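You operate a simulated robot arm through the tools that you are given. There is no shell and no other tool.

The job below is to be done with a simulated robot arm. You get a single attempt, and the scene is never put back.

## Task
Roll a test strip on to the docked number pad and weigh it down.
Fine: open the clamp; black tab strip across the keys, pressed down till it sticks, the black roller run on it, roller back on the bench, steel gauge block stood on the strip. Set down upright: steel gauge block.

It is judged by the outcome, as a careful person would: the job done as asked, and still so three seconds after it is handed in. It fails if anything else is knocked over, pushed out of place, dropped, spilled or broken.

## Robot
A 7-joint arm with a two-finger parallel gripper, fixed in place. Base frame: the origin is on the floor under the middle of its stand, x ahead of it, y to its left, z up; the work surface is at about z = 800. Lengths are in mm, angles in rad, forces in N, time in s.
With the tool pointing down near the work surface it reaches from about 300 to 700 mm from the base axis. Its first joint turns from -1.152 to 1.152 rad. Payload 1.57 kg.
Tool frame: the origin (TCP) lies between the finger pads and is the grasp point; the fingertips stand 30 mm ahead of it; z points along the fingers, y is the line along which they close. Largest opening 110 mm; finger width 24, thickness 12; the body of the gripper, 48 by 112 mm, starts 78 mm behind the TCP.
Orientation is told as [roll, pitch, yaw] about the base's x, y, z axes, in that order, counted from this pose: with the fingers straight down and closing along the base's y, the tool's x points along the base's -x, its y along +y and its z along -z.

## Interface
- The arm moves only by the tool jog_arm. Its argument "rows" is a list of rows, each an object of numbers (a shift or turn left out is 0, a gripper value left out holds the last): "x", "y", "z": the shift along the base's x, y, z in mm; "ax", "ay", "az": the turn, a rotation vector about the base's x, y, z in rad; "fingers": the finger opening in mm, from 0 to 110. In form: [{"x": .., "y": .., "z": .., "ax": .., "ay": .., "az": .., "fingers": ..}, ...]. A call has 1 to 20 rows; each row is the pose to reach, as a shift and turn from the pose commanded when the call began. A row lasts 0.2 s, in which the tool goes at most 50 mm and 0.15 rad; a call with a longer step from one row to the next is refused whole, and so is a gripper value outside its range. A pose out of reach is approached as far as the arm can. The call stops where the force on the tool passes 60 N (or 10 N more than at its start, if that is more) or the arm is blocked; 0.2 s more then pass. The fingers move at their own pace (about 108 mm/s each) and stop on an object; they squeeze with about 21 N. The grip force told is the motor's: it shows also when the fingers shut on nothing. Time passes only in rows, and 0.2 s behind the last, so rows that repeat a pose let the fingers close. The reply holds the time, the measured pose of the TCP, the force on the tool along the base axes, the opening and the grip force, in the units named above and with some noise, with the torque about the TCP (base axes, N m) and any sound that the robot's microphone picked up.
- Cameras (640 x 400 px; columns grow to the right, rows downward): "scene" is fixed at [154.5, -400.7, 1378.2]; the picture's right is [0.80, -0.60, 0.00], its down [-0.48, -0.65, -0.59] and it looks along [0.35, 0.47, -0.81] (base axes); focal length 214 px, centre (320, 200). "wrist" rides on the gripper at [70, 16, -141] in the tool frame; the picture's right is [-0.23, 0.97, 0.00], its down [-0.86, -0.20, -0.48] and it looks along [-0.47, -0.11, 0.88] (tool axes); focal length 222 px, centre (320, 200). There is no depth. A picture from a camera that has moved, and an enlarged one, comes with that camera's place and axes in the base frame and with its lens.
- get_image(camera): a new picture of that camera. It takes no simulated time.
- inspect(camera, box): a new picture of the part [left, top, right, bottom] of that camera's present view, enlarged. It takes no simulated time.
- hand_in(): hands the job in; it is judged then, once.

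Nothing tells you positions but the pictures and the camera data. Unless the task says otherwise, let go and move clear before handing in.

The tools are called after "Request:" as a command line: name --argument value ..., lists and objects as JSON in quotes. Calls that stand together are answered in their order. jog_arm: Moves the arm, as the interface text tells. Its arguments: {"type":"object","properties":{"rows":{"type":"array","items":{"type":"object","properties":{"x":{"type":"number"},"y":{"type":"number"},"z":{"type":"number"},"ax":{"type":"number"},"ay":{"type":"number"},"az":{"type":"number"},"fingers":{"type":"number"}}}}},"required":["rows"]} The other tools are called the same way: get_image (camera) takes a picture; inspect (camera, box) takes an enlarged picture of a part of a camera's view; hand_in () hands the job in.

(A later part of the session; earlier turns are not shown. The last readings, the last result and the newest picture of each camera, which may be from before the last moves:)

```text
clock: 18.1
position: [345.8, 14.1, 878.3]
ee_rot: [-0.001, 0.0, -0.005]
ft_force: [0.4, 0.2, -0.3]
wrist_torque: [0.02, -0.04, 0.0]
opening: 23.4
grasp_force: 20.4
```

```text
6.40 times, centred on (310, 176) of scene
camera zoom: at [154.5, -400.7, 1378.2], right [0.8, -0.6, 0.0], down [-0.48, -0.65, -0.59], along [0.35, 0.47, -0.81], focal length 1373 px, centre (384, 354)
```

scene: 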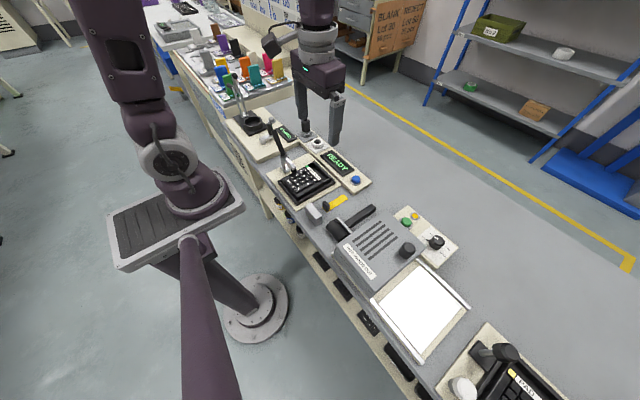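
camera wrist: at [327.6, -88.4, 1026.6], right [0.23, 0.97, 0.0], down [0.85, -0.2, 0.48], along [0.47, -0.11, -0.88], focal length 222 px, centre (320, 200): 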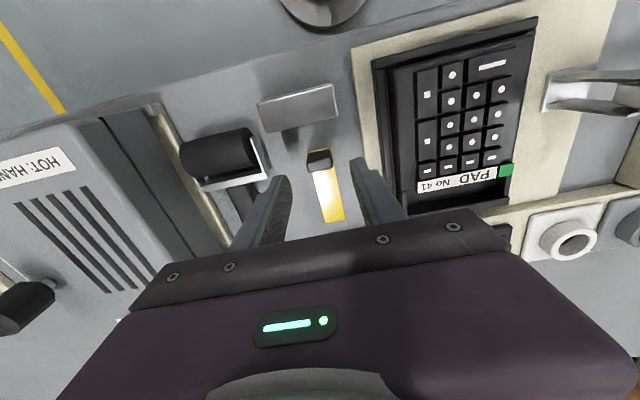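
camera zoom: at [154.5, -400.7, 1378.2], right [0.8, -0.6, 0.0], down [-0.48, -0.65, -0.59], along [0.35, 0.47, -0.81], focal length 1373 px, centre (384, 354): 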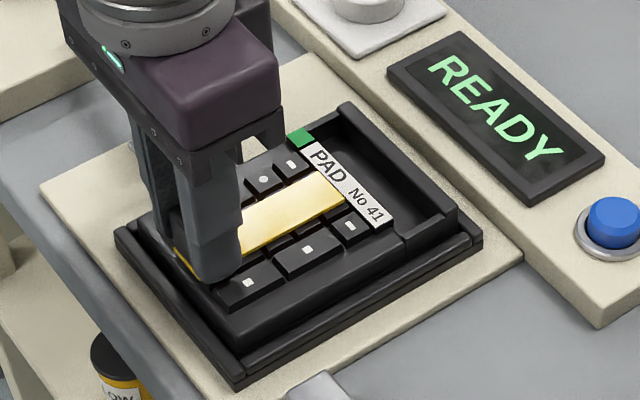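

There's no contact force yet; the strip looks just above or at the keys. I'll go down further in 1 mm steps.

Request:
jog_arm --rows '[{"z": -1}, {"z": -1}, {"z": -2}, {"z": -2}, {"z": -3}, {"z": -3}]'

Request:
inspect --camera "scene" --box '[260, 145, 360, 207]'

```text
clock: 19.5
position: [347.0, 14.3, 874.4]
ee_rot: [0.0, -0.002, 0.002]
ft_force: [-1.5, 1.7, 14.7]
wrist_torque: [0.04, 0.06, 0.01]
opening: 23.4
grasp_force: 21.0
```

```text
6.40 times, centred on (310, 176) of scene
camera zoom: at [154.3, -400.6, 1378.2], right [0.8, -0.6, 0.0], down [-0.48, -0.65, -0.59], along [0.35, 0.47, -0.81], focal length 1373 px, centre (384, 354)
```

zoom: 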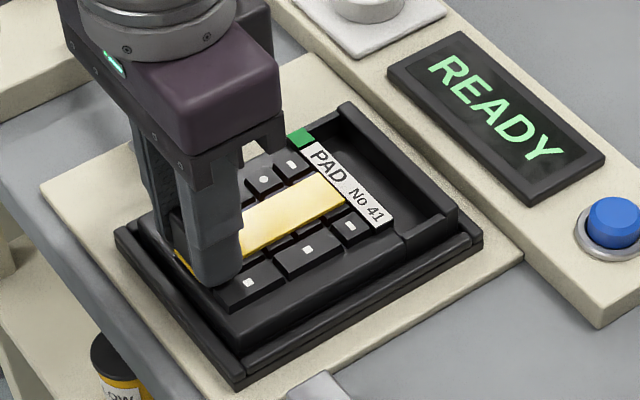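

Contact: 14.7 N upward at z ≈ 874.4. I'll press a little harder and hold.

Request:
jog_arm --rows '[{"z": -0.7}, {"z": -1.4}, {"z": -1.4}, {"z": -1.4}, {"z": -1.4}, {"z": -1.4}]'

Request:
inspect --camera "scene" --box '[260, 145, 360, 207]'

Request:
inspect --camera "wrist" --box '[220, 100, 460, 250]'

```text
clock: 20.9
position: [347.2, 15.0, 873.5]
ee_rot: [-0.001, -0.001, -0.003]
ft_force: [-0.8, -0.2, 17.2]
wrist_torque: [0.0, 0.01, 0.0]
opening: 23.4
grasp_force: 20.3
```

```text
6.40 times, centred on (310, 176) of scene
camera zoom: at [154.3, -400.7, 1378.2], right [0.8, -0.6, 0.0], down [-0.48, -0.65, -0.59], along [0.35, 0.47, -0.81], focal length 1373 px, centre (384, 354)
```

zoom: 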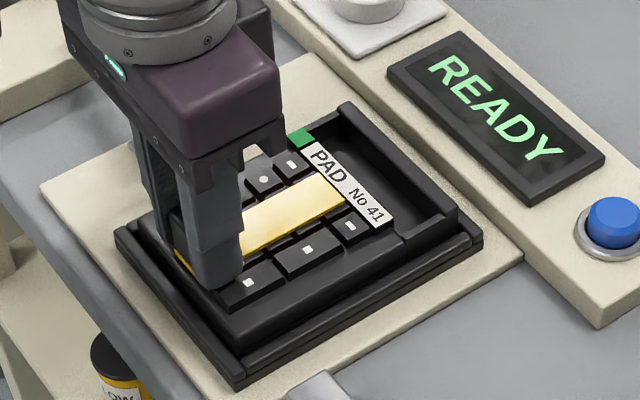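

```text
2.67 times, centred on (340, 175) of wrist
camera zoom: at [275.6, 31.1, 1014.4], right [0.23, 0.97, 0.0], down [0.85, -0.2, 0.48], along [0.47, -0.11, -0.88], focal length 592 px, centre (267, 267)
```

zoom: 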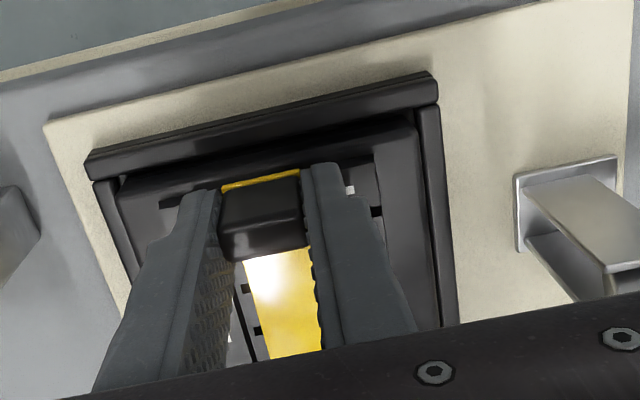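

Force levelled off at about 17 N, so the fingers are probably starting to slip on the tab. The strip is down on the keys, so I'll open the fingers, rise clear, and check that the strip stays.

Request:
jog_arm --rows '[{"z": 1, "fingers": 34}, {"z": 2, "fingers": 40}, {"z": 15, "fingers": 40}, {"z": 40, "fingers": 40}, {"x": -10, "z": 80, "fingers": 40}, {"x": -10, "z": 80, "fingers": 0}]'

Request:
inspect --camera "scene" --box '[260, 145, 360, 207]'

Request:
inspect --camera "wrist" --box '[220, 100, 460, 250]'

```text
clock: 22.3
position: [337.4, 13.6, 951.8]
ee_rot: [0.0, -0.004, -0.001]
ft_force: [0.1, -0.4, -0.1]
wrist_torque: [0.0, 0.01, -0.02]
opening: 0.0
grasp_force: 20.7
```

```text
6.40 times, centred on (310, 176) of scene
camera zoom: at [154.5, -400.7, 1378.2], right [0.8, -0.6, 0.0], down [-0.48, -0.65, -0.59], along [0.35, 0.47, -0.81], focal length 1373 px, centre (384, 354)
```

zoom: 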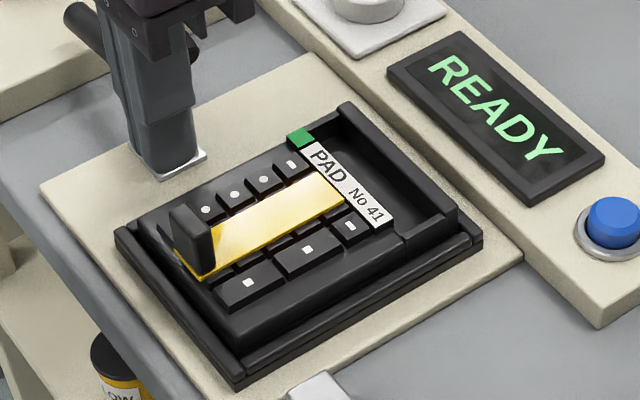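

```text
2.67 times, centred on (340, 175) of wrist
camera zoom: at [266.1, 30.2, 1092.9], right [0.23, 0.97, 0.0], down [0.85, -0.2, 0.48], along [0.47, -0.11, -0.88], focal length 592 px, centre (267, 267)
```

zoom: 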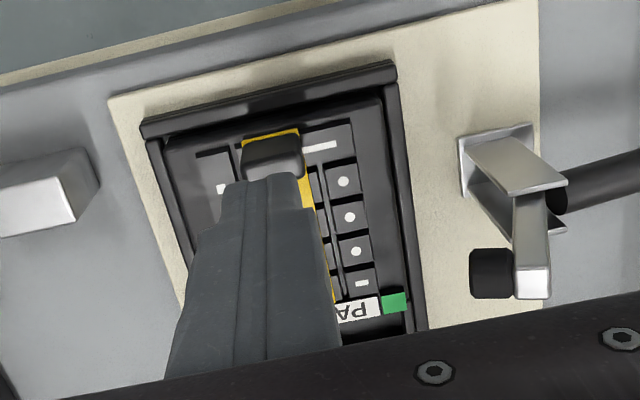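

The strip lies squarely on the keys and stayed put. Next I press it down along its length with the closed fingertips, starting near the middle.

Request:
jog_arm --rows '[{"x": 25, "y": 1, "fingers": 0}, {"x": 48, "y": 1, "z": -5}, {"x": 48, "y": 1, "z": -40}, {"x": 48, "y": 1, "z": -65}, {"x": 48, "y": 1, "z": -73}, {"x": 48, "y": 1, "z": -75}, {"x": 48, "y": 1, "z": -75}]'

Request:
inspect --camera "scene" --box '[260, 145, 360, 207]'

Request:
inspect --camera "wrist" --box '[220, 100, 460, 250]'

```text
clock: 23.9
position: [384.3, 15.6, 876.9]
ee_rot: [0.001, -0.003, 0.0]
ft_force: [-0.6, -0.8, 0.0]
wrist_torque: [-0.01, -0.01, 0.0]
opening: 0.1
grasp_force: 21.2
```

```text
6.40 times, centred on (310, 176) of scene
camera zoom: at [154.5, -400.7, 1378.2], right [0.8, -0.6, 0.0], down [-0.48, -0.65, -0.59], along [0.35, 0.47, -0.81], focal length 1373 px, centre (384, 354)
```

zoom: 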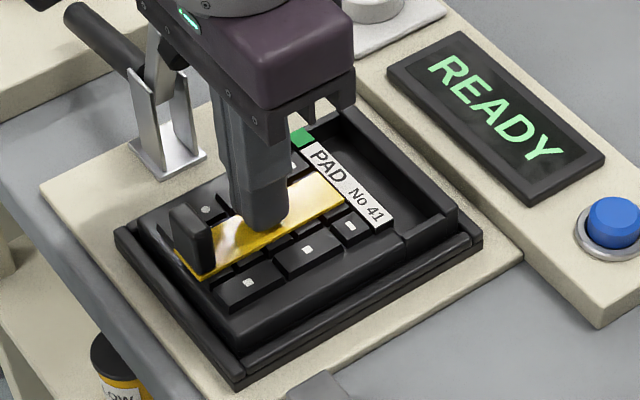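

```text
2.67 times, centred on (340, 175) of wrist
camera zoom: at [313.5, 32.5, 1018.9], right [0.23, 0.97, 0.0], down [0.85, -0.2, 0.48], along [0.47, -0.11, -0.88], focal length 592 px, centre (267, 267)
```

zoom: 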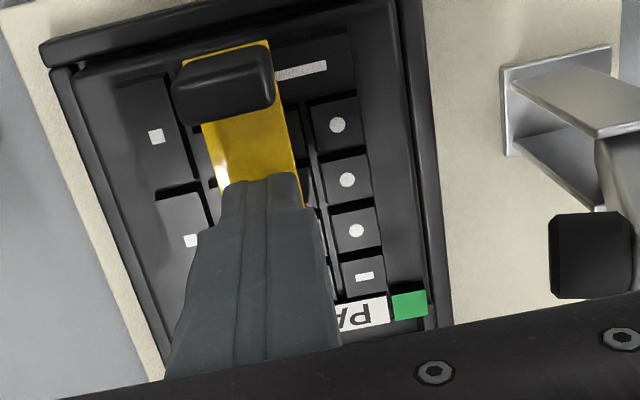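

The fingertip is centred over the strip and just above it. I'll press down in small steps.

Request:
jog_arm --rows '[{"y": -1, "z": -2}, {"y": -1, "z": -3}, {"y": -1, "z": -4}, {"y": -1, "z": -5}, {"y": -1, "z": -5.5}, {"y": -1, "z": -5.5}]'

```text
clock: 25.3
position: [384.4, 15.7, 872.9]
ee_rot: [-0.001, -0.001, -0.001]
ft_force: [-2.2, -1.4, 21.2]
wrist_torque: [-0.04, 0.11, 0.0]
opening: 0.2
grasp_force: 20.9
```

21 N now; I'll press a bit harder, hold a second, and see whether anything changes.

Request:
jog_arm --rows '[{"z": -0.7}, {"z": -1.3}, {"z": -1.3}, {"z": -1.3}, {"z": -1.3}, {"z": -1.3}]'

Request:
inspect --camera "scene" --box '[260, 145, 360, 207]'

```text
clock: 25.8
position: [383.3, 14.8, 872.5]
ee_rot: [0.003, -0.006, 0.002]
ft_force: [-3.5, -0.3, 32.3]
wrist_torque: [0.0, 0.18, 0.06]
opening: 0.3
grasp_force: 21.3
stopped in row 2: the force on the tool passed its limit at 65 N (the readings are from after the stop); the commanded pose is now the measured one
```

```text
6.40 times, centred on (310, 176) of scene
camera zoom: at [154.0, -400.7, 1378.3], right [0.8, -0.6, 0.0], down [-0.48, -0.65, -0.59], along [0.35, 0.47, -0.81], focal length 1373 px, centre (384, 354)
```

zoom: 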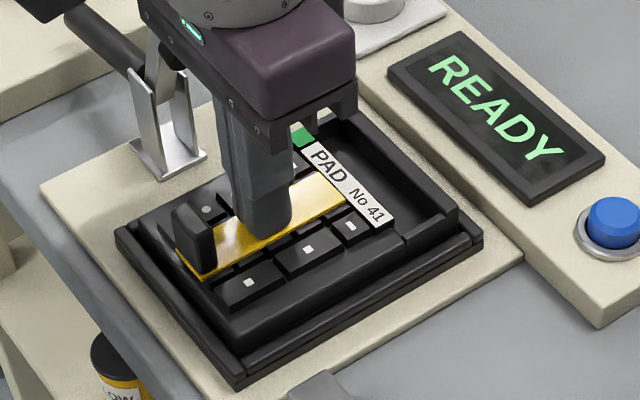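

It peaked at 65 N and now rests at about 32 N. I'll hold there briefly, then lift and press near the other end too.

Request:
jog_arm --rows '[{"z": 0}, {"z": 0}, {"z": 0}, {"z": 0}]'

Request:
jog_arm --rows '[{"z": 4}, {"z": 8}, {"x": 15, "z": 8}, {"x": 30, "z": 8}, {"x": 30, "z": 4}, {"x": 30, "z": 2}, {"x": 30, "z": 1}, {"x": 30, "z": 1}]'

Request:
inspect --camera "scene" --box '[260, 145, 360, 207]'

```text
clock: 26.8
position: [385.3, 13.7, 873.7]
ee_rot: [0.002, -0.008, 0.0]
ft_force: [-2.0, -0.5, 49.2]
wrist_torque: [-0.02, 0.2, -0.04]
opening: 0.1
grasp_force: 20.9
```

```text
clock: 28.6
position: [414.0, 15.2, 873.4]
ee_rot: [0.002, -0.006, 0.0]
ft_force: [0.6, -0.9, 10.2]
wrist_torque: [-0.05, -0.01, 0.04]
opening: 0.0
grasp_force: 21.0
```

```text
6.40 times, centred on (310, 176) of scene
camera zoom: at [154.4, -400.7, 1378.2], right [0.8, -0.6, 0.0], down [-0.48, -0.65, -0.59], along [0.35, 0.47, -0.81], focal length 1373 px, centre (384, 354)
```

zoom: 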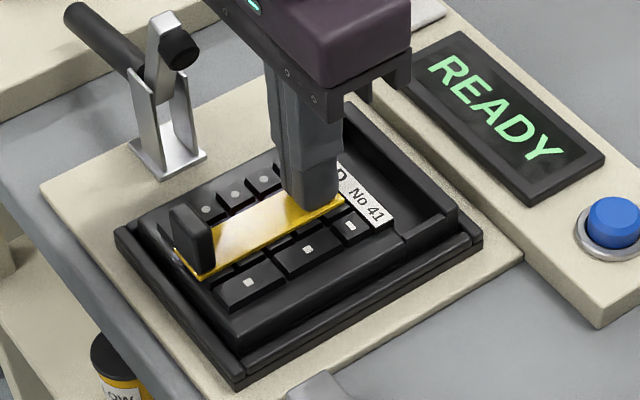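

The middle was held at about 49 N for a second. Now I'll press the far end with a little more force and then lift off.

Request:
jog_arm --rows '[{"z": -0.5}, {"z": -1}, {"z": -1}, {"z": -1}, {"z": -1}]'

Request:
jog_arm --rows '[{"z": 10}, {"z": 40}, {"x": -25, "z": 80}, {"x": -60, "z": 100}, {"x": -60, "z": 100}]'

Request:
inspect --camera "scene" --box '[260, 145, 360, 207]'

Request:
get_image --camera "wrist"

```text
clock: 29.8
position: [414.5, 15.4, 872.4]
ee_rot: [0.004, -0.006, 0.0]
ft_force: [-2.5, 1.9, 49.0]
wrist_torque: [0.06, 0.29, -0.01]
opening: 0.1
grasp_force: 21.7
```

```text
clock: 31.0
position: [354.1, 15.8, 970.7]
ee_rot: [0.003, -0.002, -0.001]
ft_force: [0.7, 0.5, 0.1]
wrist_torque: [0.01, 0.02, -0.01]
opening: 0.0
grasp_force: 21.5
```

```text
6.40 times, centred on (310, 176) of scene
camera zoom: at [154.5, -400.7, 1378.2], right [0.8, -0.6, 0.0], down [-0.48, -0.65, -0.59], along [0.35, 0.47, -0.81], focal length 1373 px, centre (384, 354)
```

zoom: 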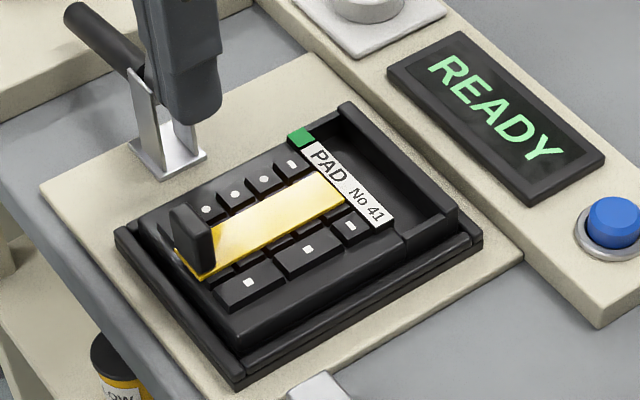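

```text
taken
camera wrist: at [282.7, 31.8, 1111.4], right [0.23, 0.97, 0.0], down [0.85, -0.2, 0.48], along [0.47, -0.11, -0.88], focal length 222 px, centre (320, 200)
```

wrist: 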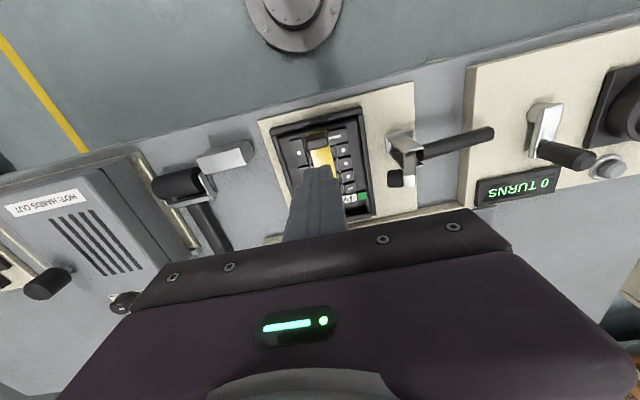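

The strip sits flat on the keys and appears well pressed down. Next is the roller, so I'll hover over its handle for a close look.

Request:
jog_arm --rows '[{"x": 15, "y": -40, "z": 0, "fingers": 20}, {"x": 35, "y": -85, "z": 0, "fingers": 36}, {"x": 55, "y": -125, "z": 0, "fingers": 36}, {"x": 75, "y": -165, "z": -10, "fingers": 36}, {"x": 92, "y": -205, "z": -20, "fingers": 36}, {"x": 96, "y": -211, "z": -50, "fingers": 36}, {"x": 96, "y": -211, "z": -70, "fingers": 36}, {"x": 96, "y": -211, "z": -70, "fingers": 36}]'

Request:
get_image --camera "wrist"

Request:
inspect --camera "wrist" --box '[200, 100, 440, 250]'

Request:
inspect --camera "scene" --box '[290, 160, 410, 260]'

```text
clock: 32.8
position: [451.7, -194.8, 900.9]
ee_rot: [0.002, -0.004, 0.0]
ft_force: [-0.5, -0.9, 0.0]
wrist_torque: [0.01, 0.0, -0.02]
opening: 35.7
grasp_force: 0.2
```

```text
taken
camera wrist: at [380.6, -179.1, 1042.4], right [0.23, 0.97, 0.0], down [0.85, -0.2, 0.48], along [0.47, -0.11, -0.88], focal length 222 px, centre (320, 200)
```

wrist: 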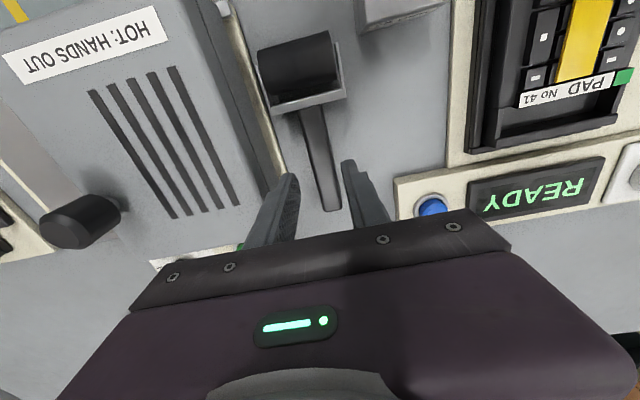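

```text
2.67 times, centred on (320, 175) of wrist
camera zoom: at [380.6, -179.1, 1042.4], right [0.23, 0.97, 0.0], down [0.85, -0.2, 0.48], along [0.47, -0.11, -0.88], focal length 592 px, centre (320, 267)
```

zoom: 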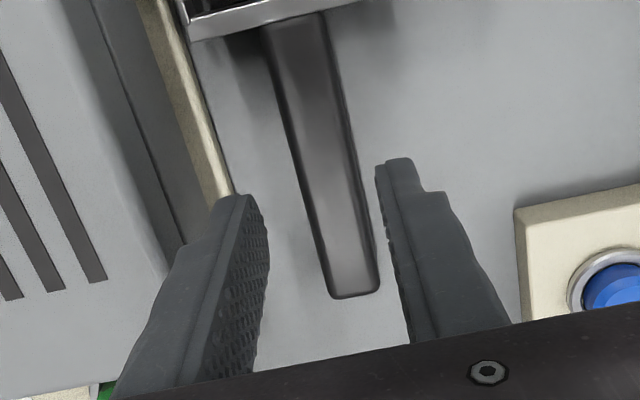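

```text
4.00 times, centred on (350, 210) of scene
camera zoom: at [154.5, -400.7, 1378.2], right [0.8, -0.6, 0.0], down [-0.48, -0.65, -0.59], along [0.35, 0.47, -0.81], focal length 858 px, centre (200, 160)
```

zoom: 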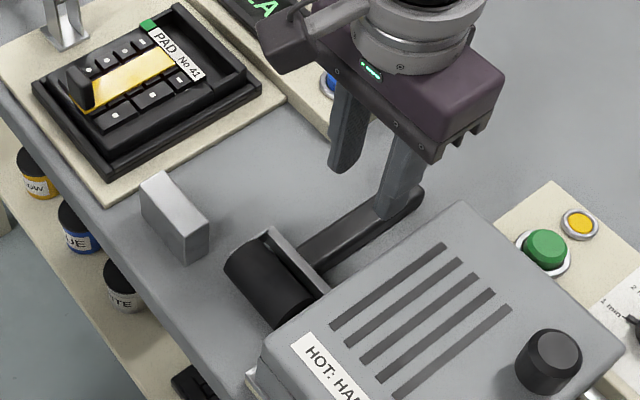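

The handle's far end is near [517, −195.5] and its root near x ≈ 402, about 20 mm wide and lying close to the bench, with its top at z ≈ 820. I'll grip it near the roller, at x ≈ 424, so I move there and descend part way to check.

Request:
jog_arm --rows '[{"x": -14, "y": 0.5, "fingers": 36}, {"x": -28, "y": 1, "z": -10, "fingers": 36}, {"x": -28, "y": 1, "z": -35, "fingers": 36}, {"x": -28, "y": 1, "z": -35, "fingers": 36}]'

Request:
inspect --camera "wrist" --box '[200, 80, 440, 230]'

Request:
inspect --camera "scene" --box '[310, 170, 410, 240]'

```text
clock: 33.8
position: [422.9, -196.3, 867.0]
ee_rot: [0.002, -0.007, -0.002]
ft_force: [0.1, 0.2, 0.6]
wrist_torque: [0.0, 0.01, 0.03]
opening: 35.6
grasp_force: 0.2
```

```text
2.67 times, centred on (320, 155) of wrist
camera zoom: at [351.6, -179.6, 1007.1], right [0.23, 0.97, 0.0], down [0.85, -0.2, 0.48], along [0.47, -0.11, -0.88], focal length 592 px, centre (320, 320)
```

zoom: 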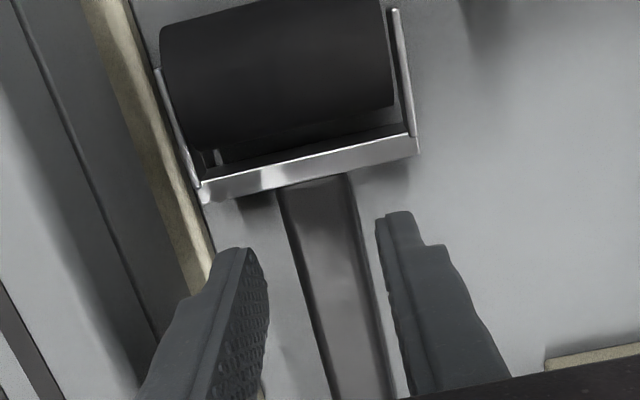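

```text
5.71 times, centred on (360, 205) of scene
camera zoom: at [154.5, -400.7, 1378.2], right [0.8, -0.6, 0.0], down [-0.48, -0.65, -0.59], along [0.35, 0.47, -0.81], focal length 1226 px, centre (91, 171)
```

zoom: 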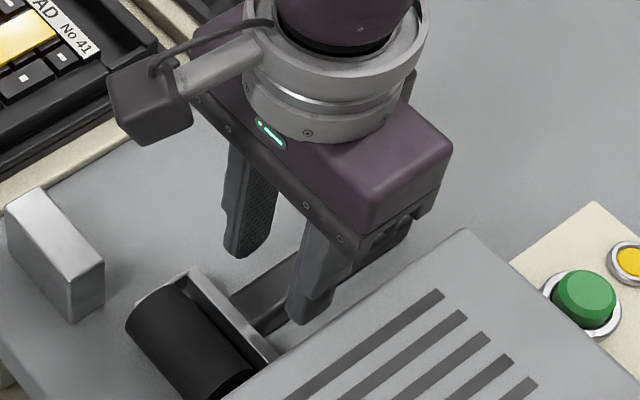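

The handle lies between the fingers, about 1–2 mm towards +y of centre, and the heater base is clear by roughly 10 mm. I'll descend to grip height.

Request:
jog_arm --rows '[{"x": 1, "y": 1.5, "z": -12, "fingers": 36}, {"x": 1, "y": 1.5, "z": -24, "fingers": 36}, {"x": 1, "y": 1.5, "z": -33, "fingers": 36}, {"x": 1, "y": 1.5, "z": -33, "fingers": 36}]'

Request:
inspect --camera "wrist" --box '[200, 80, 440, 230]'

```text
clock: 34.8
position: [424.5, -194.4, 833.5]
ee_rot: [0.001, -0.005, 0.0]
ft_force: [0.2, -0.2, -0.1]
wrist_torque: [-0.01, -0.02, 0.0]
opening: 35.9
grasp_force: 0.0
```

```text
2.67 times, centred on (320, 155) of wrist
camera zoom: at [353.2, -177.6, 974.7], right [0.23, 0.97, 0.0], down [0.85, -0.2, 0.48], along [0.47, -0.11, -0.88], focal length 592 px, centre (320, 320)
```

zoom: 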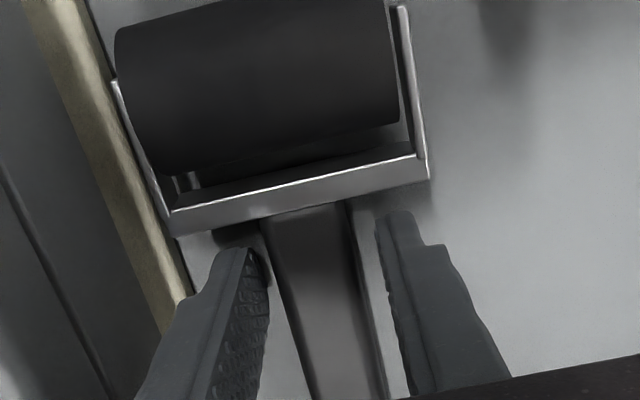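

Everything is clear, so I'll close on the handle.

Request:
jog_arm --rows '[{"fingers": 20}, {"fingers": 10}, {"fingers": 5}, {"fingers": 5}]'

Request:
inspect --camera "wrist" --box '[200, 80, 440, 230]'

```text
clock: 35.8
position: [423.3, -193.6, 834.1]
ee_rot: [0.001, -0.006, 0.0]
ft_force: [0.3, -0.4, 0.0]
wrist_torque: [-0.01, -0.04, 0.0]
opening: 23.5
grasp_force: 21.1
```

```text
2.67 times, centred on (320, 155) of wrist
camera zoom: at [353.2, -177.5, 974.8], right [0.23, 0.97, 0.0], down [0.85, -0.2, 0.48], along [0.47, -0.11, -0.88], focal length 592 px, centre (320, 320)
```

zoom: 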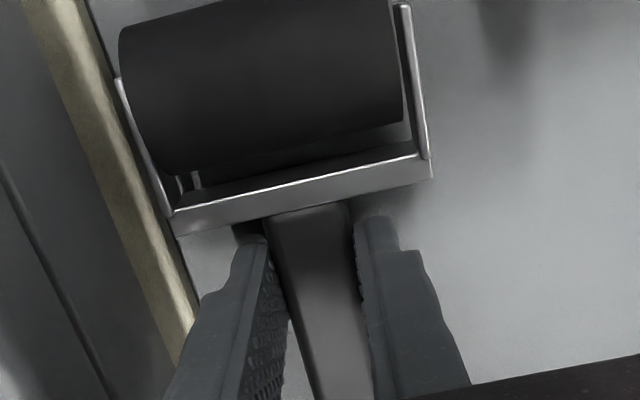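

The handle is gripped at 23.5 mm. I'll lift slowly and check the weight, torque and any droop.

Request:
jog_arm --rows '[{"z": 3}, {"z": 8}, {"z": 15}, {"z": 25}, {"z": 25}]'

Request:
inspect --camera "wrist" --box '[200, 80, 440, 230]'

Request:
inspect --camera "scene" --box '[300, 160, 420, 240]'

```text
clock: 37.0
position: [422.9, -193.2, 859.4]
ee_rot: [0.003, -0.006, 0.0]
ft_force: [-0.5, 0.3, -2.0]
wrist_torque: [0.01, -0.01, -0.01]
opening: 23.5
grasp_force: 20.7
```

```text
2.67 times, centred on (320, 155) of wrist
camera zoom: at [352.3, -177.5, 1000.1], right [0.23, 0.97, 0.0], down [0.85, -0.2, 0.48], along [0.47, -0.11, -0.88], focal length 592 px, centre (320, 320)
```

zoom: 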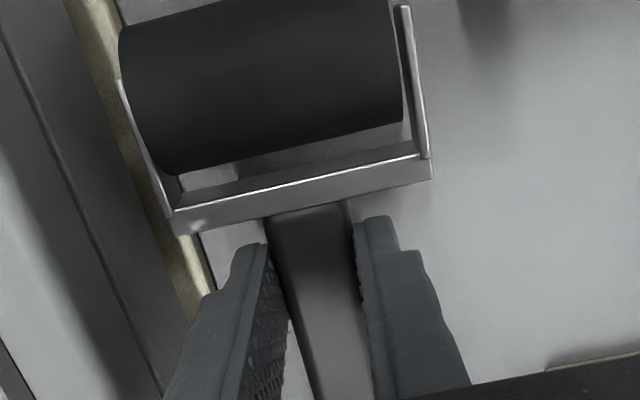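

```text
5.00 times, centred on (360, 200) of scene
camera zoom: at [154.5, -400.7, 1378.2], right [0.8, -0.6, 0.0], down [-0.48, -0.65, -0.59], along [0.35, 0.47, -0.81], focal length 1072 px, centre (120, 200)
```

zoom: 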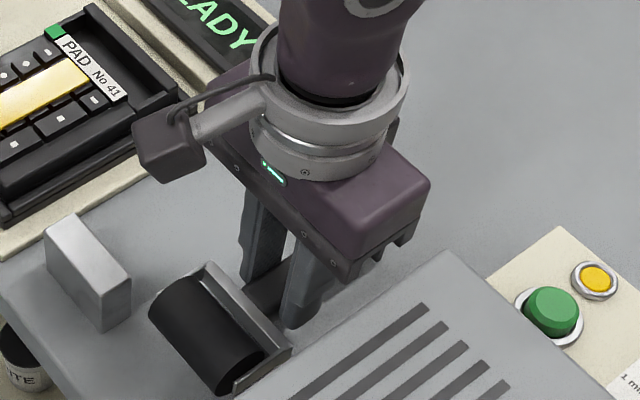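

The roller lifted without droop (about 2 N, negligible torque). Its axis is about 55 mm to −x of the TCP and 16 mm below it. I'll raise it, carry it over the strip with a slight nose-down pitch so the handle clears the dock wall, and stop above.

Request:
jog_arm --rows '[{"z": 35}, {"z": 65}, {"x": 3, "y": 40, "z": 68}, {"x": 6, "y": 85, "z": 68}, {"x": 9, "y": 130, "z": 68}, {"x": 11, "y": 175, "z": 68, "ay": -0.05}, {"x": 12, "y": 208, "z": 68, "ay": -0.1}, {"x": 12, "y": 208, "z": 60, "ay": -0.1}, {"x": 12, "y": 208, "z": 60, "ay": -0.1}]'

Request:
get_image --camera "wrist"

Request:
inspect --camera "wrist" --box '[200, 60, 440, 210]'

Request:
inspect --camera "scene" --box '[260, 130, 380, 210]'

```text
clock: 39.0
position: [435.7, 14.5, 919.0]
ee_rot: [0.001, -0.103, 0.0]
ft_force: [-0.4, 0.5, -1.2]
wrist_torque: [0.01, -0.03, 0.01]
opening: 23.6
grasp_force: 21.2
```

```text
taken
camera wrist: at [350.8, 31.4, 1052.6], right [0.23, 0.97, 0.02], down [0.8, -0.2, 0.56], along [0.56, -0.11, -0.82], focal length 222 px, centre (320, 200)
```

wrist: 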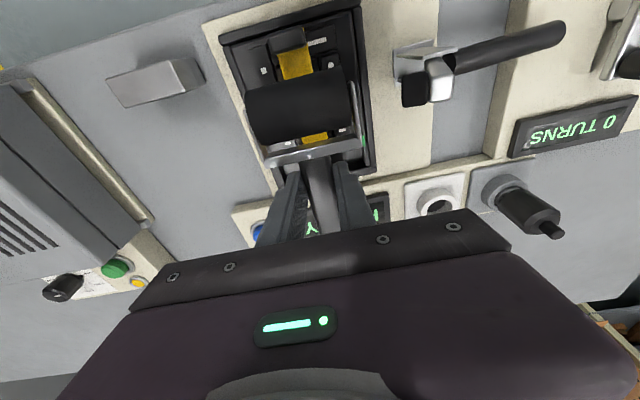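

```text
2.67 times, centred on (320, 135) of wrist
camera zoom: at [350.8, 31.4, 1052.6], right [0.23, 0.97, 0.02], down [0.8, -0.2, 0.56], along [0.56, -0.11, -0.82], focal length 592 px, centre (320, 373)
```

zoom: 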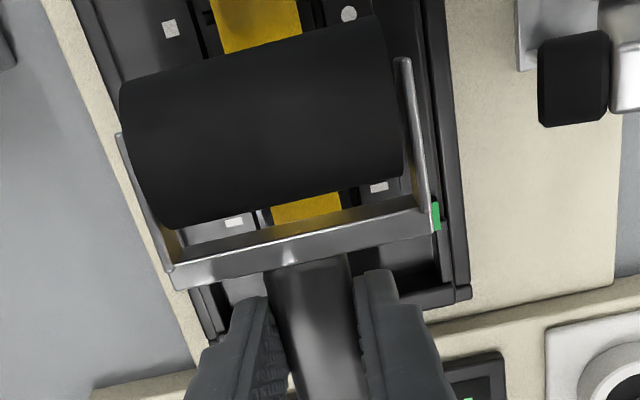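

```text
5.00 times, centred on (320, 170) of scene
camera zoom: at [154.5, -400.7, 1378.2], right [0.8, -0.6, 0.0], down [-0.48, -0.65, -0.59], along [0.35, 0.47, -0.81], focal length 1072 px, centre (320, 350)
```

zoom: 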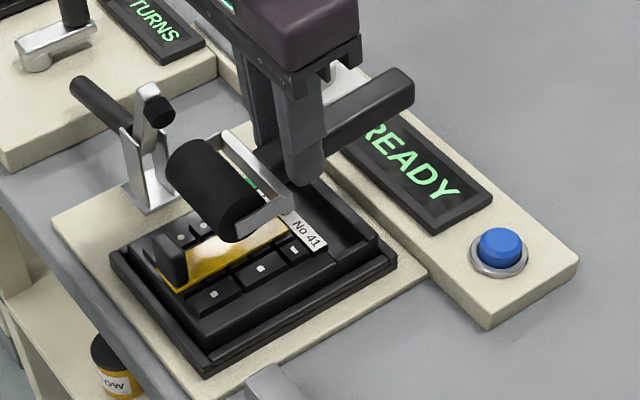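

The roller is centred over the strip (axis about x 380, y 15). I'll lower it towards the strip, then feel for contact in small steps.

Request:
jog_arm --rows '[{"z": -12}, {"z": -24}, {"z": -30}, {"z": -30}]'

Request:
inspect --camera "scene" --box '[260, 130, 380, 210]'

Request:
inspect --camera "wrist" --box '[200, 60, 440, 210]'

```text
clock: 40.0
position: [435.0, 15.1, 889.4]
ee_rot: [0.002, -0.102, 0.0]
ft_force: [1.6, -0.5, -1.3]
wrist_torque: [0.0, -0.03, -0.01]
opening: 23.5
grasp_force: 20.9
```

```text
5.00 times, centred on (320, 170) of scene
camera zoom: at [154.5, -400.7, 1378.2], right [0.8, -0.6, 0.0], down [-0.48, -0.65, -0.59], along [0.35, 0.47, -0.81], focal length 1072 px, centre (320, 350)
```

zoom: 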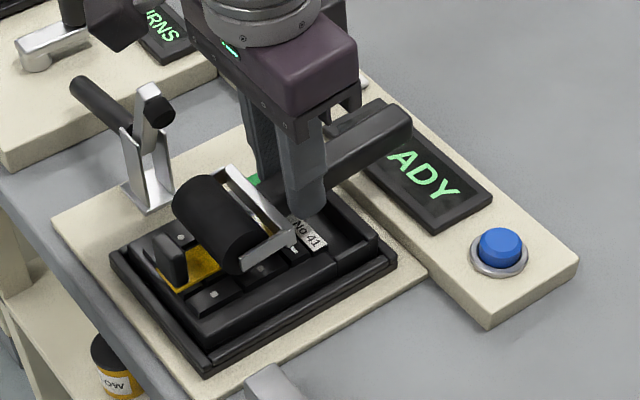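

```text
2.67 times, centred on (320, 135) of wrist
camera zoom: at [351.0, 30.5, 1022.6], right [0.23, 0.97, 0.02], down [0.8, -0.2, 0.56], along [0.56, -0.11, -0.82], focal length 592 px, centre (320, 373)
```

zoom: 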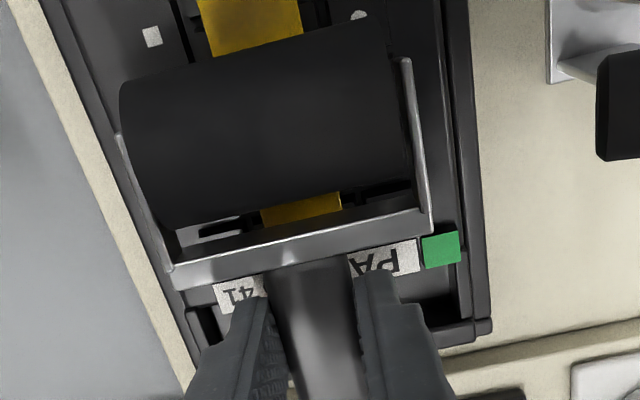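

The roller is about 7 mm above the strip. I'll lower it in 1 mm steps.

Request:
jog_arm --rows '[{"z": -2}, {"z": -4}, {"z": -5}, {"z": -6}, {"z": -6}]'

Request:
inspect --camera "scene" --box '[270, 145, 350, 205]'

```text
clock: 41.2
position: [435.6, 15.1, 881.9]
ee_rot: [0.002, -0.106, -0.001]
ft_force: [-0.6, 0.0, 3.9]
wrist_torque: [-0.01, 0.28, 0.0]
opening: 23.5
grasp_force: 21.8
```

```text
6.67 times, centred on (310, 175) of scene
camera zoom: at [154.5, -400.7, 1378.2], right [0.8, -0.6, 0.0], down [-0.48, -0.65, -0.59], along [0.35, 0.47, -0.81], focal length 1430 px, centre (387, 367)
```

zoom: 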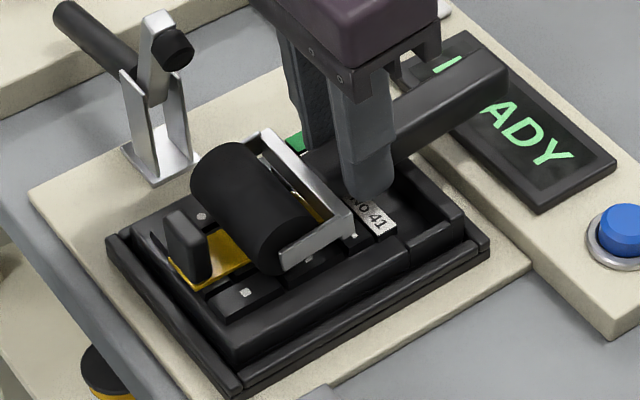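

Contact is made with about 5–6 N on the roller (torque 0.28 N·m agrees). I'll run it along the strip towards +x slowly.

Request:
jog_arm --rows '[{"x": 6, "z": -0.3}, {"x": 12, "z": -0.3}, {"x": 18, "z": -0.3}, {"x": 24, "z": -0.3}, {"x": 30, "z": -0.3}, {"x": 36, "z": -0.3}, {"x": 42, "z": -0.3}, {"x": 42, "z": -0.3}]'

Request:
inspect --camera "scene" --box '[270, 145, 350, 205]'

```text
clock: 43.0
position: [476.9, 14.8, 881.8]
ee_rot: [0.003, -0.105, 0.0]
ft_force: [-0.4, 1.4, 9.5]
wrist_torque: [0.04, 0.57, -0.02]
opening: 23.5
grasp_force: 21.8
```

```text
6.67 times, centred on (310, 175) of scene
camera zoom: at [154.4, -400.7, 1378.2], right [0.8, -0.6, 0.0], down [-0.48, -0.65, -0.59], along [0.35, 0.47, -0.81], focal length 1430 px, centre (387, 367)
```

zoom: 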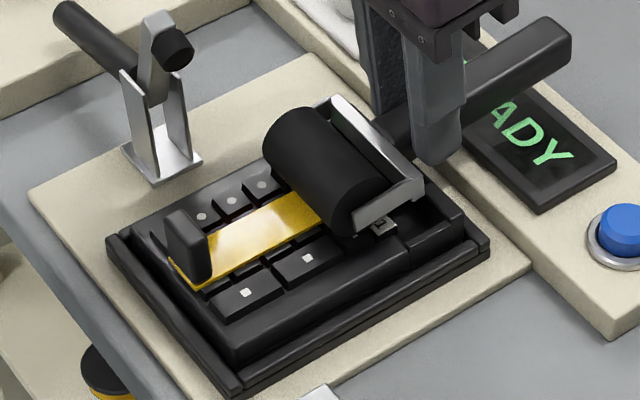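

The roll went smoothly and the strip stayed in place, with about 11 N of pressure. Now I'll roll back towards the tab and then forward once more.

Request:
jog_arm --rows '[{"x": -6}, {"x": -12}, {"x": -18}, {"x": -24}, {"x": -30}, {"x": -36}, {"x": -42}, {"x": -44}, {"x": -44}]'

Request:
inspect --camera "scene" --box '[270, 145, 350, 205]'

```text
clock: 45.0
position: [433.9, 15.2, 882.2]
ee_rot: [0.0, -0.104, -0.001]
ft_force: [0.2, -0.7, -1.4]
wrist_torque: [0.02, -0.02, 0.04]
opening: 23.6
grasp_force: 21.3
```

```text
6.67 times, centred on (310, 175) of scene
camera zoom: at [154.5, -400.7, 1378.2], right [0.8, -0.6, 0.0], down [-0.48, -0.65, -0.59], along [0.35, 0.47, -0.81], focal length 1430 px, centre (387, 367)
```

zoom: 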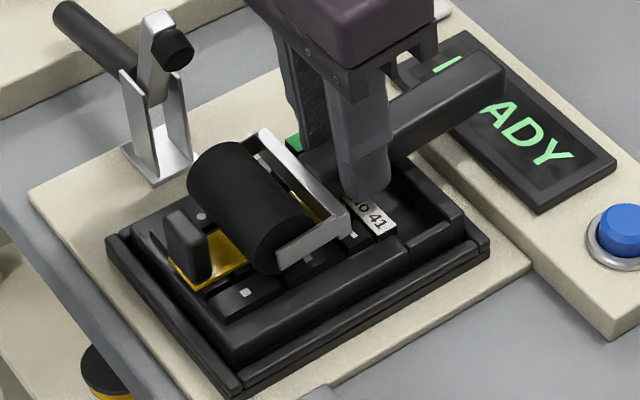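

Contact was lost on the way back because the handle pitched slightly in the grip. I'll lower again until there is light contact and make another forward pass.

Request:
jog_arm --rows '[{"z": -0.7}, {"z": -1.3}, {"z": -1.3}]'

```text
clock: 45.8
position: [434.6, 12.9, 881.7]
ee_rot: [0.001, -0.105, 0.0]
ft_force: [0.2, 0.7, 4.6]
wrist_torque: [0.01, 0.29, -0.01]
opening: 23.7
grasp_force: 21.0
```

Request:
jog_arm --rows '[{"x": 6}, {"x": 12}, {"x": 18}, {"x": 24}, {"x": 30}, {"x": 36}, {"x": 42}, {"x": 46}, {"x": 46}]'

Request:
inspect --camera "scene" --box '[270, 145, 350, 205]'

Request:
inspect --camera "wrist" --box '[200, 60, 440, 210]'

```text
clock: 47.8
position: [480.6, 14.6, 880.1]
ee_rot: [0.002, -0.105, -0.002]
ft_force: [0.8, -0.3, 5.5]
wrist_torque: [0.03, 0.41, 0.06]
opening: 23.4
grasp_force: 20.8
```

```text
6.67 times, centred on (310, 175) of scene
camera zoom: at [154.4, -400.7, 1378.2], right [0.8, -0.6, 0.0], down [-0.48, -0.65, -0.59], along [0.35, 0.47, -0.81], focal length 1430 px, centre (387, 367)
```

zoom: 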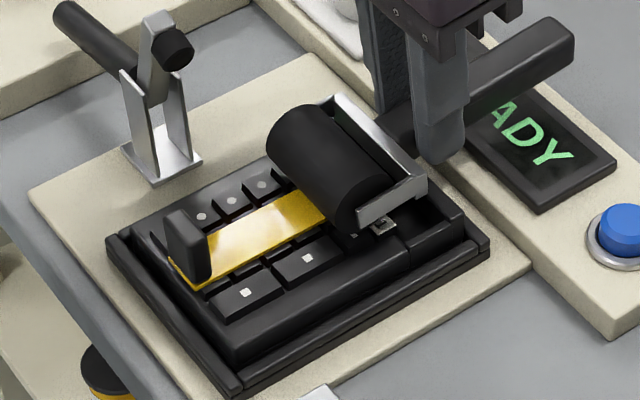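

```text
2.67 times, centred on (320, 135) of wrist
camera zoom: at [395.5, 30.9, 1014.6], right [0.23, 0.97, 0.02], down [0.8, -0.2, 0.57], along [0.56, -0.11, -0.82], focal length 592 px, centre (320, 373)
```

zoom: 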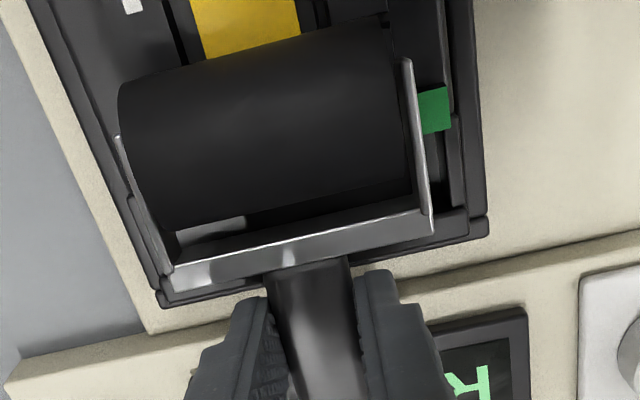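

Good, contact held throughout at about 7 N. I'll do one return pass with a touch more pressure and then lift off.

Request:
jog_arm --rows '[{"x": -6, "z": -0.3}, {"x": -12, "z": -0.5}, {"x": -18, "z": -0.7}, {"x": -24, "z": -0.9}, {"x": -30, "z": -1.0}, {"x": -36, "z": -1.1}, {"x": -42, "z": -1.2}, {"x": -46, "z": -1.3}, {"x": -46, "z": -1.3}]'

```text
clock: 49.8
position: [433.8, 15.0, 881.0]
ee_rot: [0.002, -0.106, -0.001]
ft_force: [-0.3, 0.1, -0.3]
wrist_torque: [0.03, 0.02, -0.03]
opening: 23.5
grasp_force: 21.4
```

Rolling is done. I'll lift the roller, carry it back to its old place on the bench, level it, and stop a little above the surface.

Request:
jog_arm --rows '[{"z": 15}, {"z": 45}, {"x": -1, "y": -30, "z": 48}, {"x": -3, "y": -75, "z": 48}, {"x": -5, "y": -120, "z": 48}, {"x": -8, "y": -165, "z": 48, "ay": 0.04}, {"x": -10, "y": -206, "z": 48, "ay": 0.075}, {"x": -10, "y": -206, "z": 10, "ay": 0.075}, {"x": -10, "y": -206, "z": -20, "ay": 0.075}, {"x": -10, "y": -206, "z": -33, "ay": 0.075}, {"x": -10, "y": -206, "z": -33, "ay": 0.075}]'

Request:
inspect --camera "wrist" --box '[200, 60, 440, 210]'

Request:
inspect --camera "scene" --box '[270, 145, 410, 240]'

```text
clock: 52.2
position: [422.7, -192.5, 845.4]
ee_rot: [0.002, -0.028, 0.0]
ft_force: [1.0, -0.3, -0.9]
wrist_torque: [-0.04, -0.05, 0.0]
opening: 23.6
grasp_force: 21.2
```

```text
2.67 times, centred on (320, 135) of wrist
camera zoom: at [348.7, -175.7, 985.5], right [0.23, 0.97, 0.01], down [0.84, -0.2, 0.5], along [0.49, -0.11, -0.86], focal length 592 px, centre (320, 373)
```

zoom: 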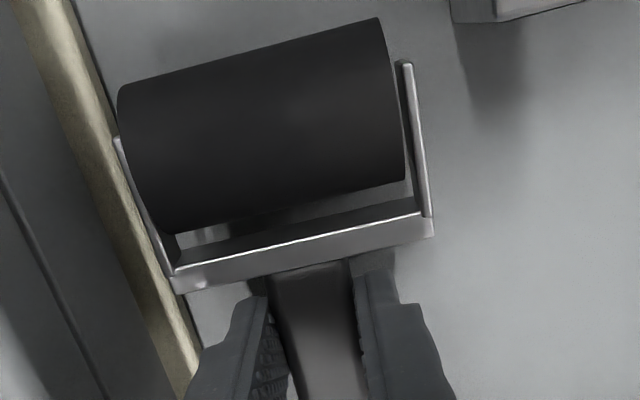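

```text
4.21 times, centred on (340, 192) of scene
camera zoom: at [154.5, -400.7, 1378.2], right [0.8, -0.6, 0.0], down [-0.48, -0.65, -0.59], along [0.35, 0.47, -0.81], focal length 903 px, centre (236, 232)
```

zoom: 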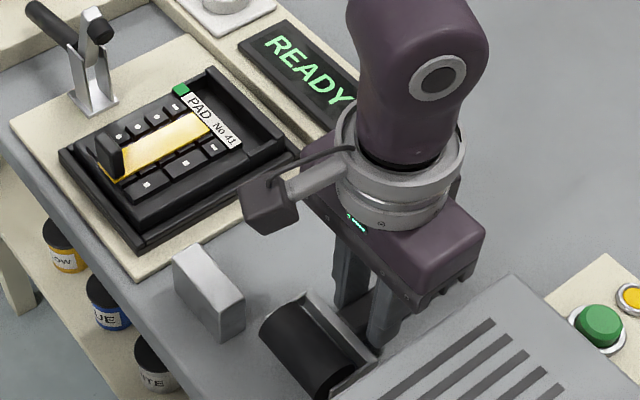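

The roller is about 10 mm above the bench. I'll shift 4 mm in +y for clearance from the heater base and lower to contact.

Request:
jog_arm --rows '[{"y": 4, "z": -3}, {"y": 4, "z": -7}, {"y": 4, "z": -9}, {"y": 4, "z": -10}, {"y": 4, "z": -11}, {"y": 4, "z": -11}]'

Request:
inspect --camera "wrist" --box '[200, 60, 440, 210]'

```text
clock: 53.6
position: [423.6, -188.2, 836.3]
ee_rot: [0.003, -0.029, 0.001]
ft_force: [-0.2, -0.6, -2.2]
wrist_torque: [0.01, 0.02, -0.03]
opening: 23.4
grasp_force: 21.2
```

```text
2.67 times, centred on (320, 135) of wrist
camera zoom: at [349.2, -171.2, 975.5], right [0.23, 0.97, 0.01], down [0.84, -0.2, 0.5], along [0.49, -0.11, -0.86], focal length 592 px, centre (320, 373)
```

zoom: 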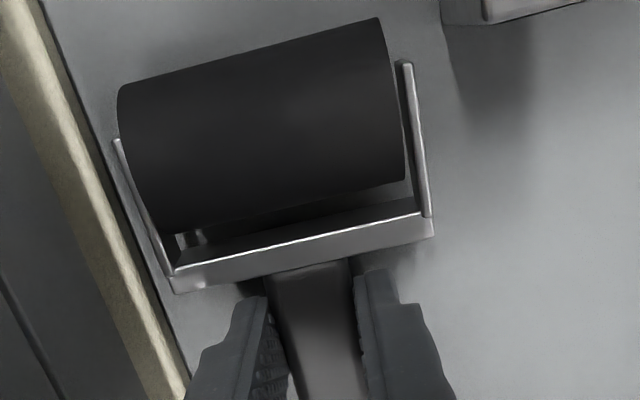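

There's no contact yet, so I'll go down a bit more in small steps.

Request:
jog_arm --rows '[{"z": -1}, {"z": -1}, {"z": -2}, {"z": -2}]'

```text
clock: 54.6
position: [424.4, -187.0, 834.8]
ee_rot: [0.002, -0.029, 0.001]
ft_force: [-0.2, 0.6, -2.2]
wrist_torque: [0.0, 0.03, 0.0]
opening: 23.5
grasp_force: 20.9
```

Request:
jog_arm --rows '[{"z": -0.7}, {"z": -1.4}, {"z": -1.4}]'

```text
clock: 55.4
position: [424.0, -187.8, 831.6]
ee_rot: [0.001, -0.031, 0.002]
ft_force: [-1.5, 0.4, 5.3]
wrist_torque: [0.0, -0.65, -0.01]
opening: 23.6
grasp_force: 20.8
```

The handle end touched first (torque −0.65 N·m), so the roller end is slightly high. I'll pitch it a little to level it before releasing.

Request:
jog_arm --rows '[{"ay": -0.015}, {"ay": -0.03}, {"ay": -0.03}]'

```text
clock: 56.2
position: [424.3, -187.1, 833.9]
ee_rot: [0.001, -0.059, 0.001]
ft_force: [-0.6, -3.0, 9.0]
wrist_torque: [-0.05, 0.58, 0.12]
opening: 23.4
grasp_force: 21.0
```

Now the roller end is bearing, so level lies in between. I'll set the pitch half-way back and release gently.

Request:
jog_arm --rows '[{"ay": 0.012, "z": 0.3}, {"ay": 0.012, "z": 0.3}]'

Request:
jog_arm --rows '[{"fingers": 26}, {"fingers": 30}, {"fingers": 36}, {"fingers": 36}]'

Request:
inspect --camera "wrist" --box '[200, 60, 440, 210]'

```text
clock: 56.8
position: [423.9, -187.3, 833.4]
ee_rot: [0.003, -0.047, 0.0]
ft_force: [-0.3, 0.4, -1.9]
wrist_torque: [0.0, 0.01, 0.02]
opening: 23.6
grasp_force: 20.6
```

```text
clock: 57.8
position: [424.0, -187.0, 833.0]
ee_rot: [0.001, -0.047, 0.0]
ft_force: [0.1, -0.4, -0.6]
wrist_torque: [0.02, 0.03, 0.0]
opening: 36.1
grasp_force: 0.0
```

```text
2.67 times, centred on (320, 135) of wrist
camera zoom: at [347.0, -171.0, 971.2], right [0.23, 0.97, 0.01], down [0.83, -0.2, 0.52], along [0.51, -0.11, -0.86], focal length 592 px, centre (320, 373)
```

zoom: 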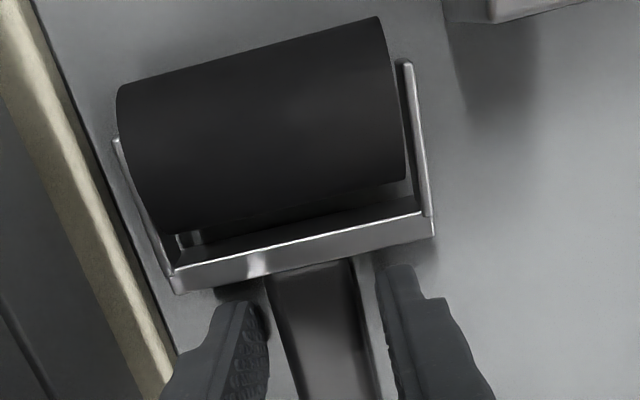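

The roller is resting on the bench and released. I'll rise clear, re-level the gripper, and look at the roller and the gauge block.

Request:
jog_arm --rows '[{"z": 15}, {"z": 45, "ay": 0.02}, {"z": 85, "ay": 0.047}, {"x": -40, "y": 25, "z": 110, "ay": 0.047}, {"x": -80, "y": 60, "z": 120, "ay": 0.047}, {"x": -100, "y": 78, "z": 120, "ay": 0.047}, {"x": -100, "y": 78, "z": 120, "ay": 0.047}]'

Request:
get_image --camera "wrist"

Request:
inspect --camera "wrist" --box '[240, 130, 400, 230]'

Request:
inspect --camera "scene" --box '[270, 150, 410, 245]'

```text
refused: row 4 steps farther than a row can; nothing moved
```

```text
taken
camera wrist: at [347.0, -171.0, 971.2], right [0.23, 0.97, 0.01], down [0.83, -0.2, 0.52], along [0.51, -0.11, -0.86], focal length 222 px, centre (320, 200)
```

wrist: 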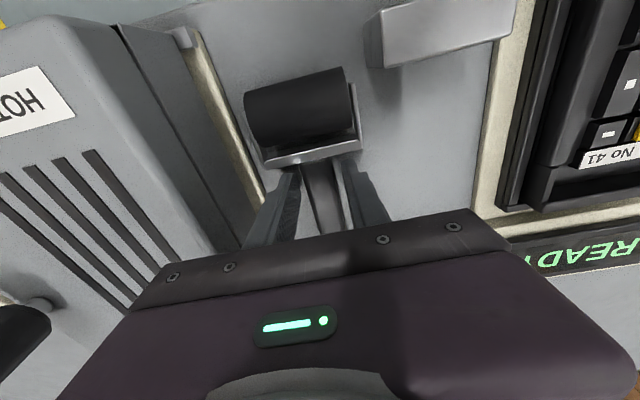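

```text
4.00 times, centred on (320, 180) of wrist
camera zoom: at [347.0, -171.0, 971.2], right [0.23, 0.97, 0.01], down [0.83, -0.2, 0.52], along [0.51, -0.11, -0.86], focal length 888 px, centre (320, 280)
```

zoom: 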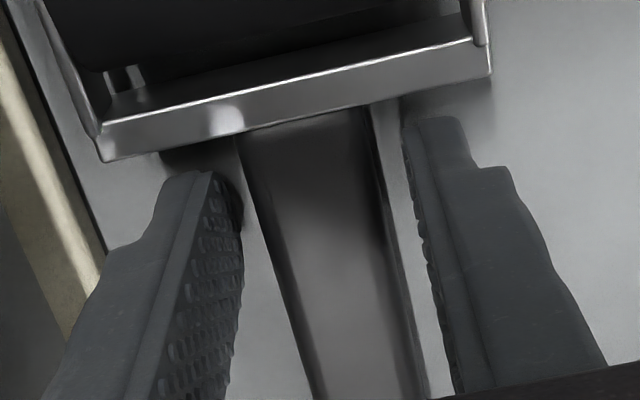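

```text
4.21 times, centred on (340, 198) of scene
camera zoom: at [154.5, -400.7, 1378.2], right [0.8, -0.6, 0.0], down [-0.48, -0.65, -0.59], along [0.35, 0.47, -0.81], focal length 903 px, centre (236, 210)
```

zoom: 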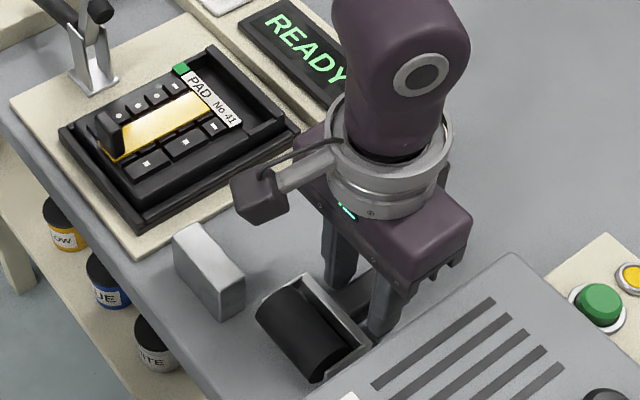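

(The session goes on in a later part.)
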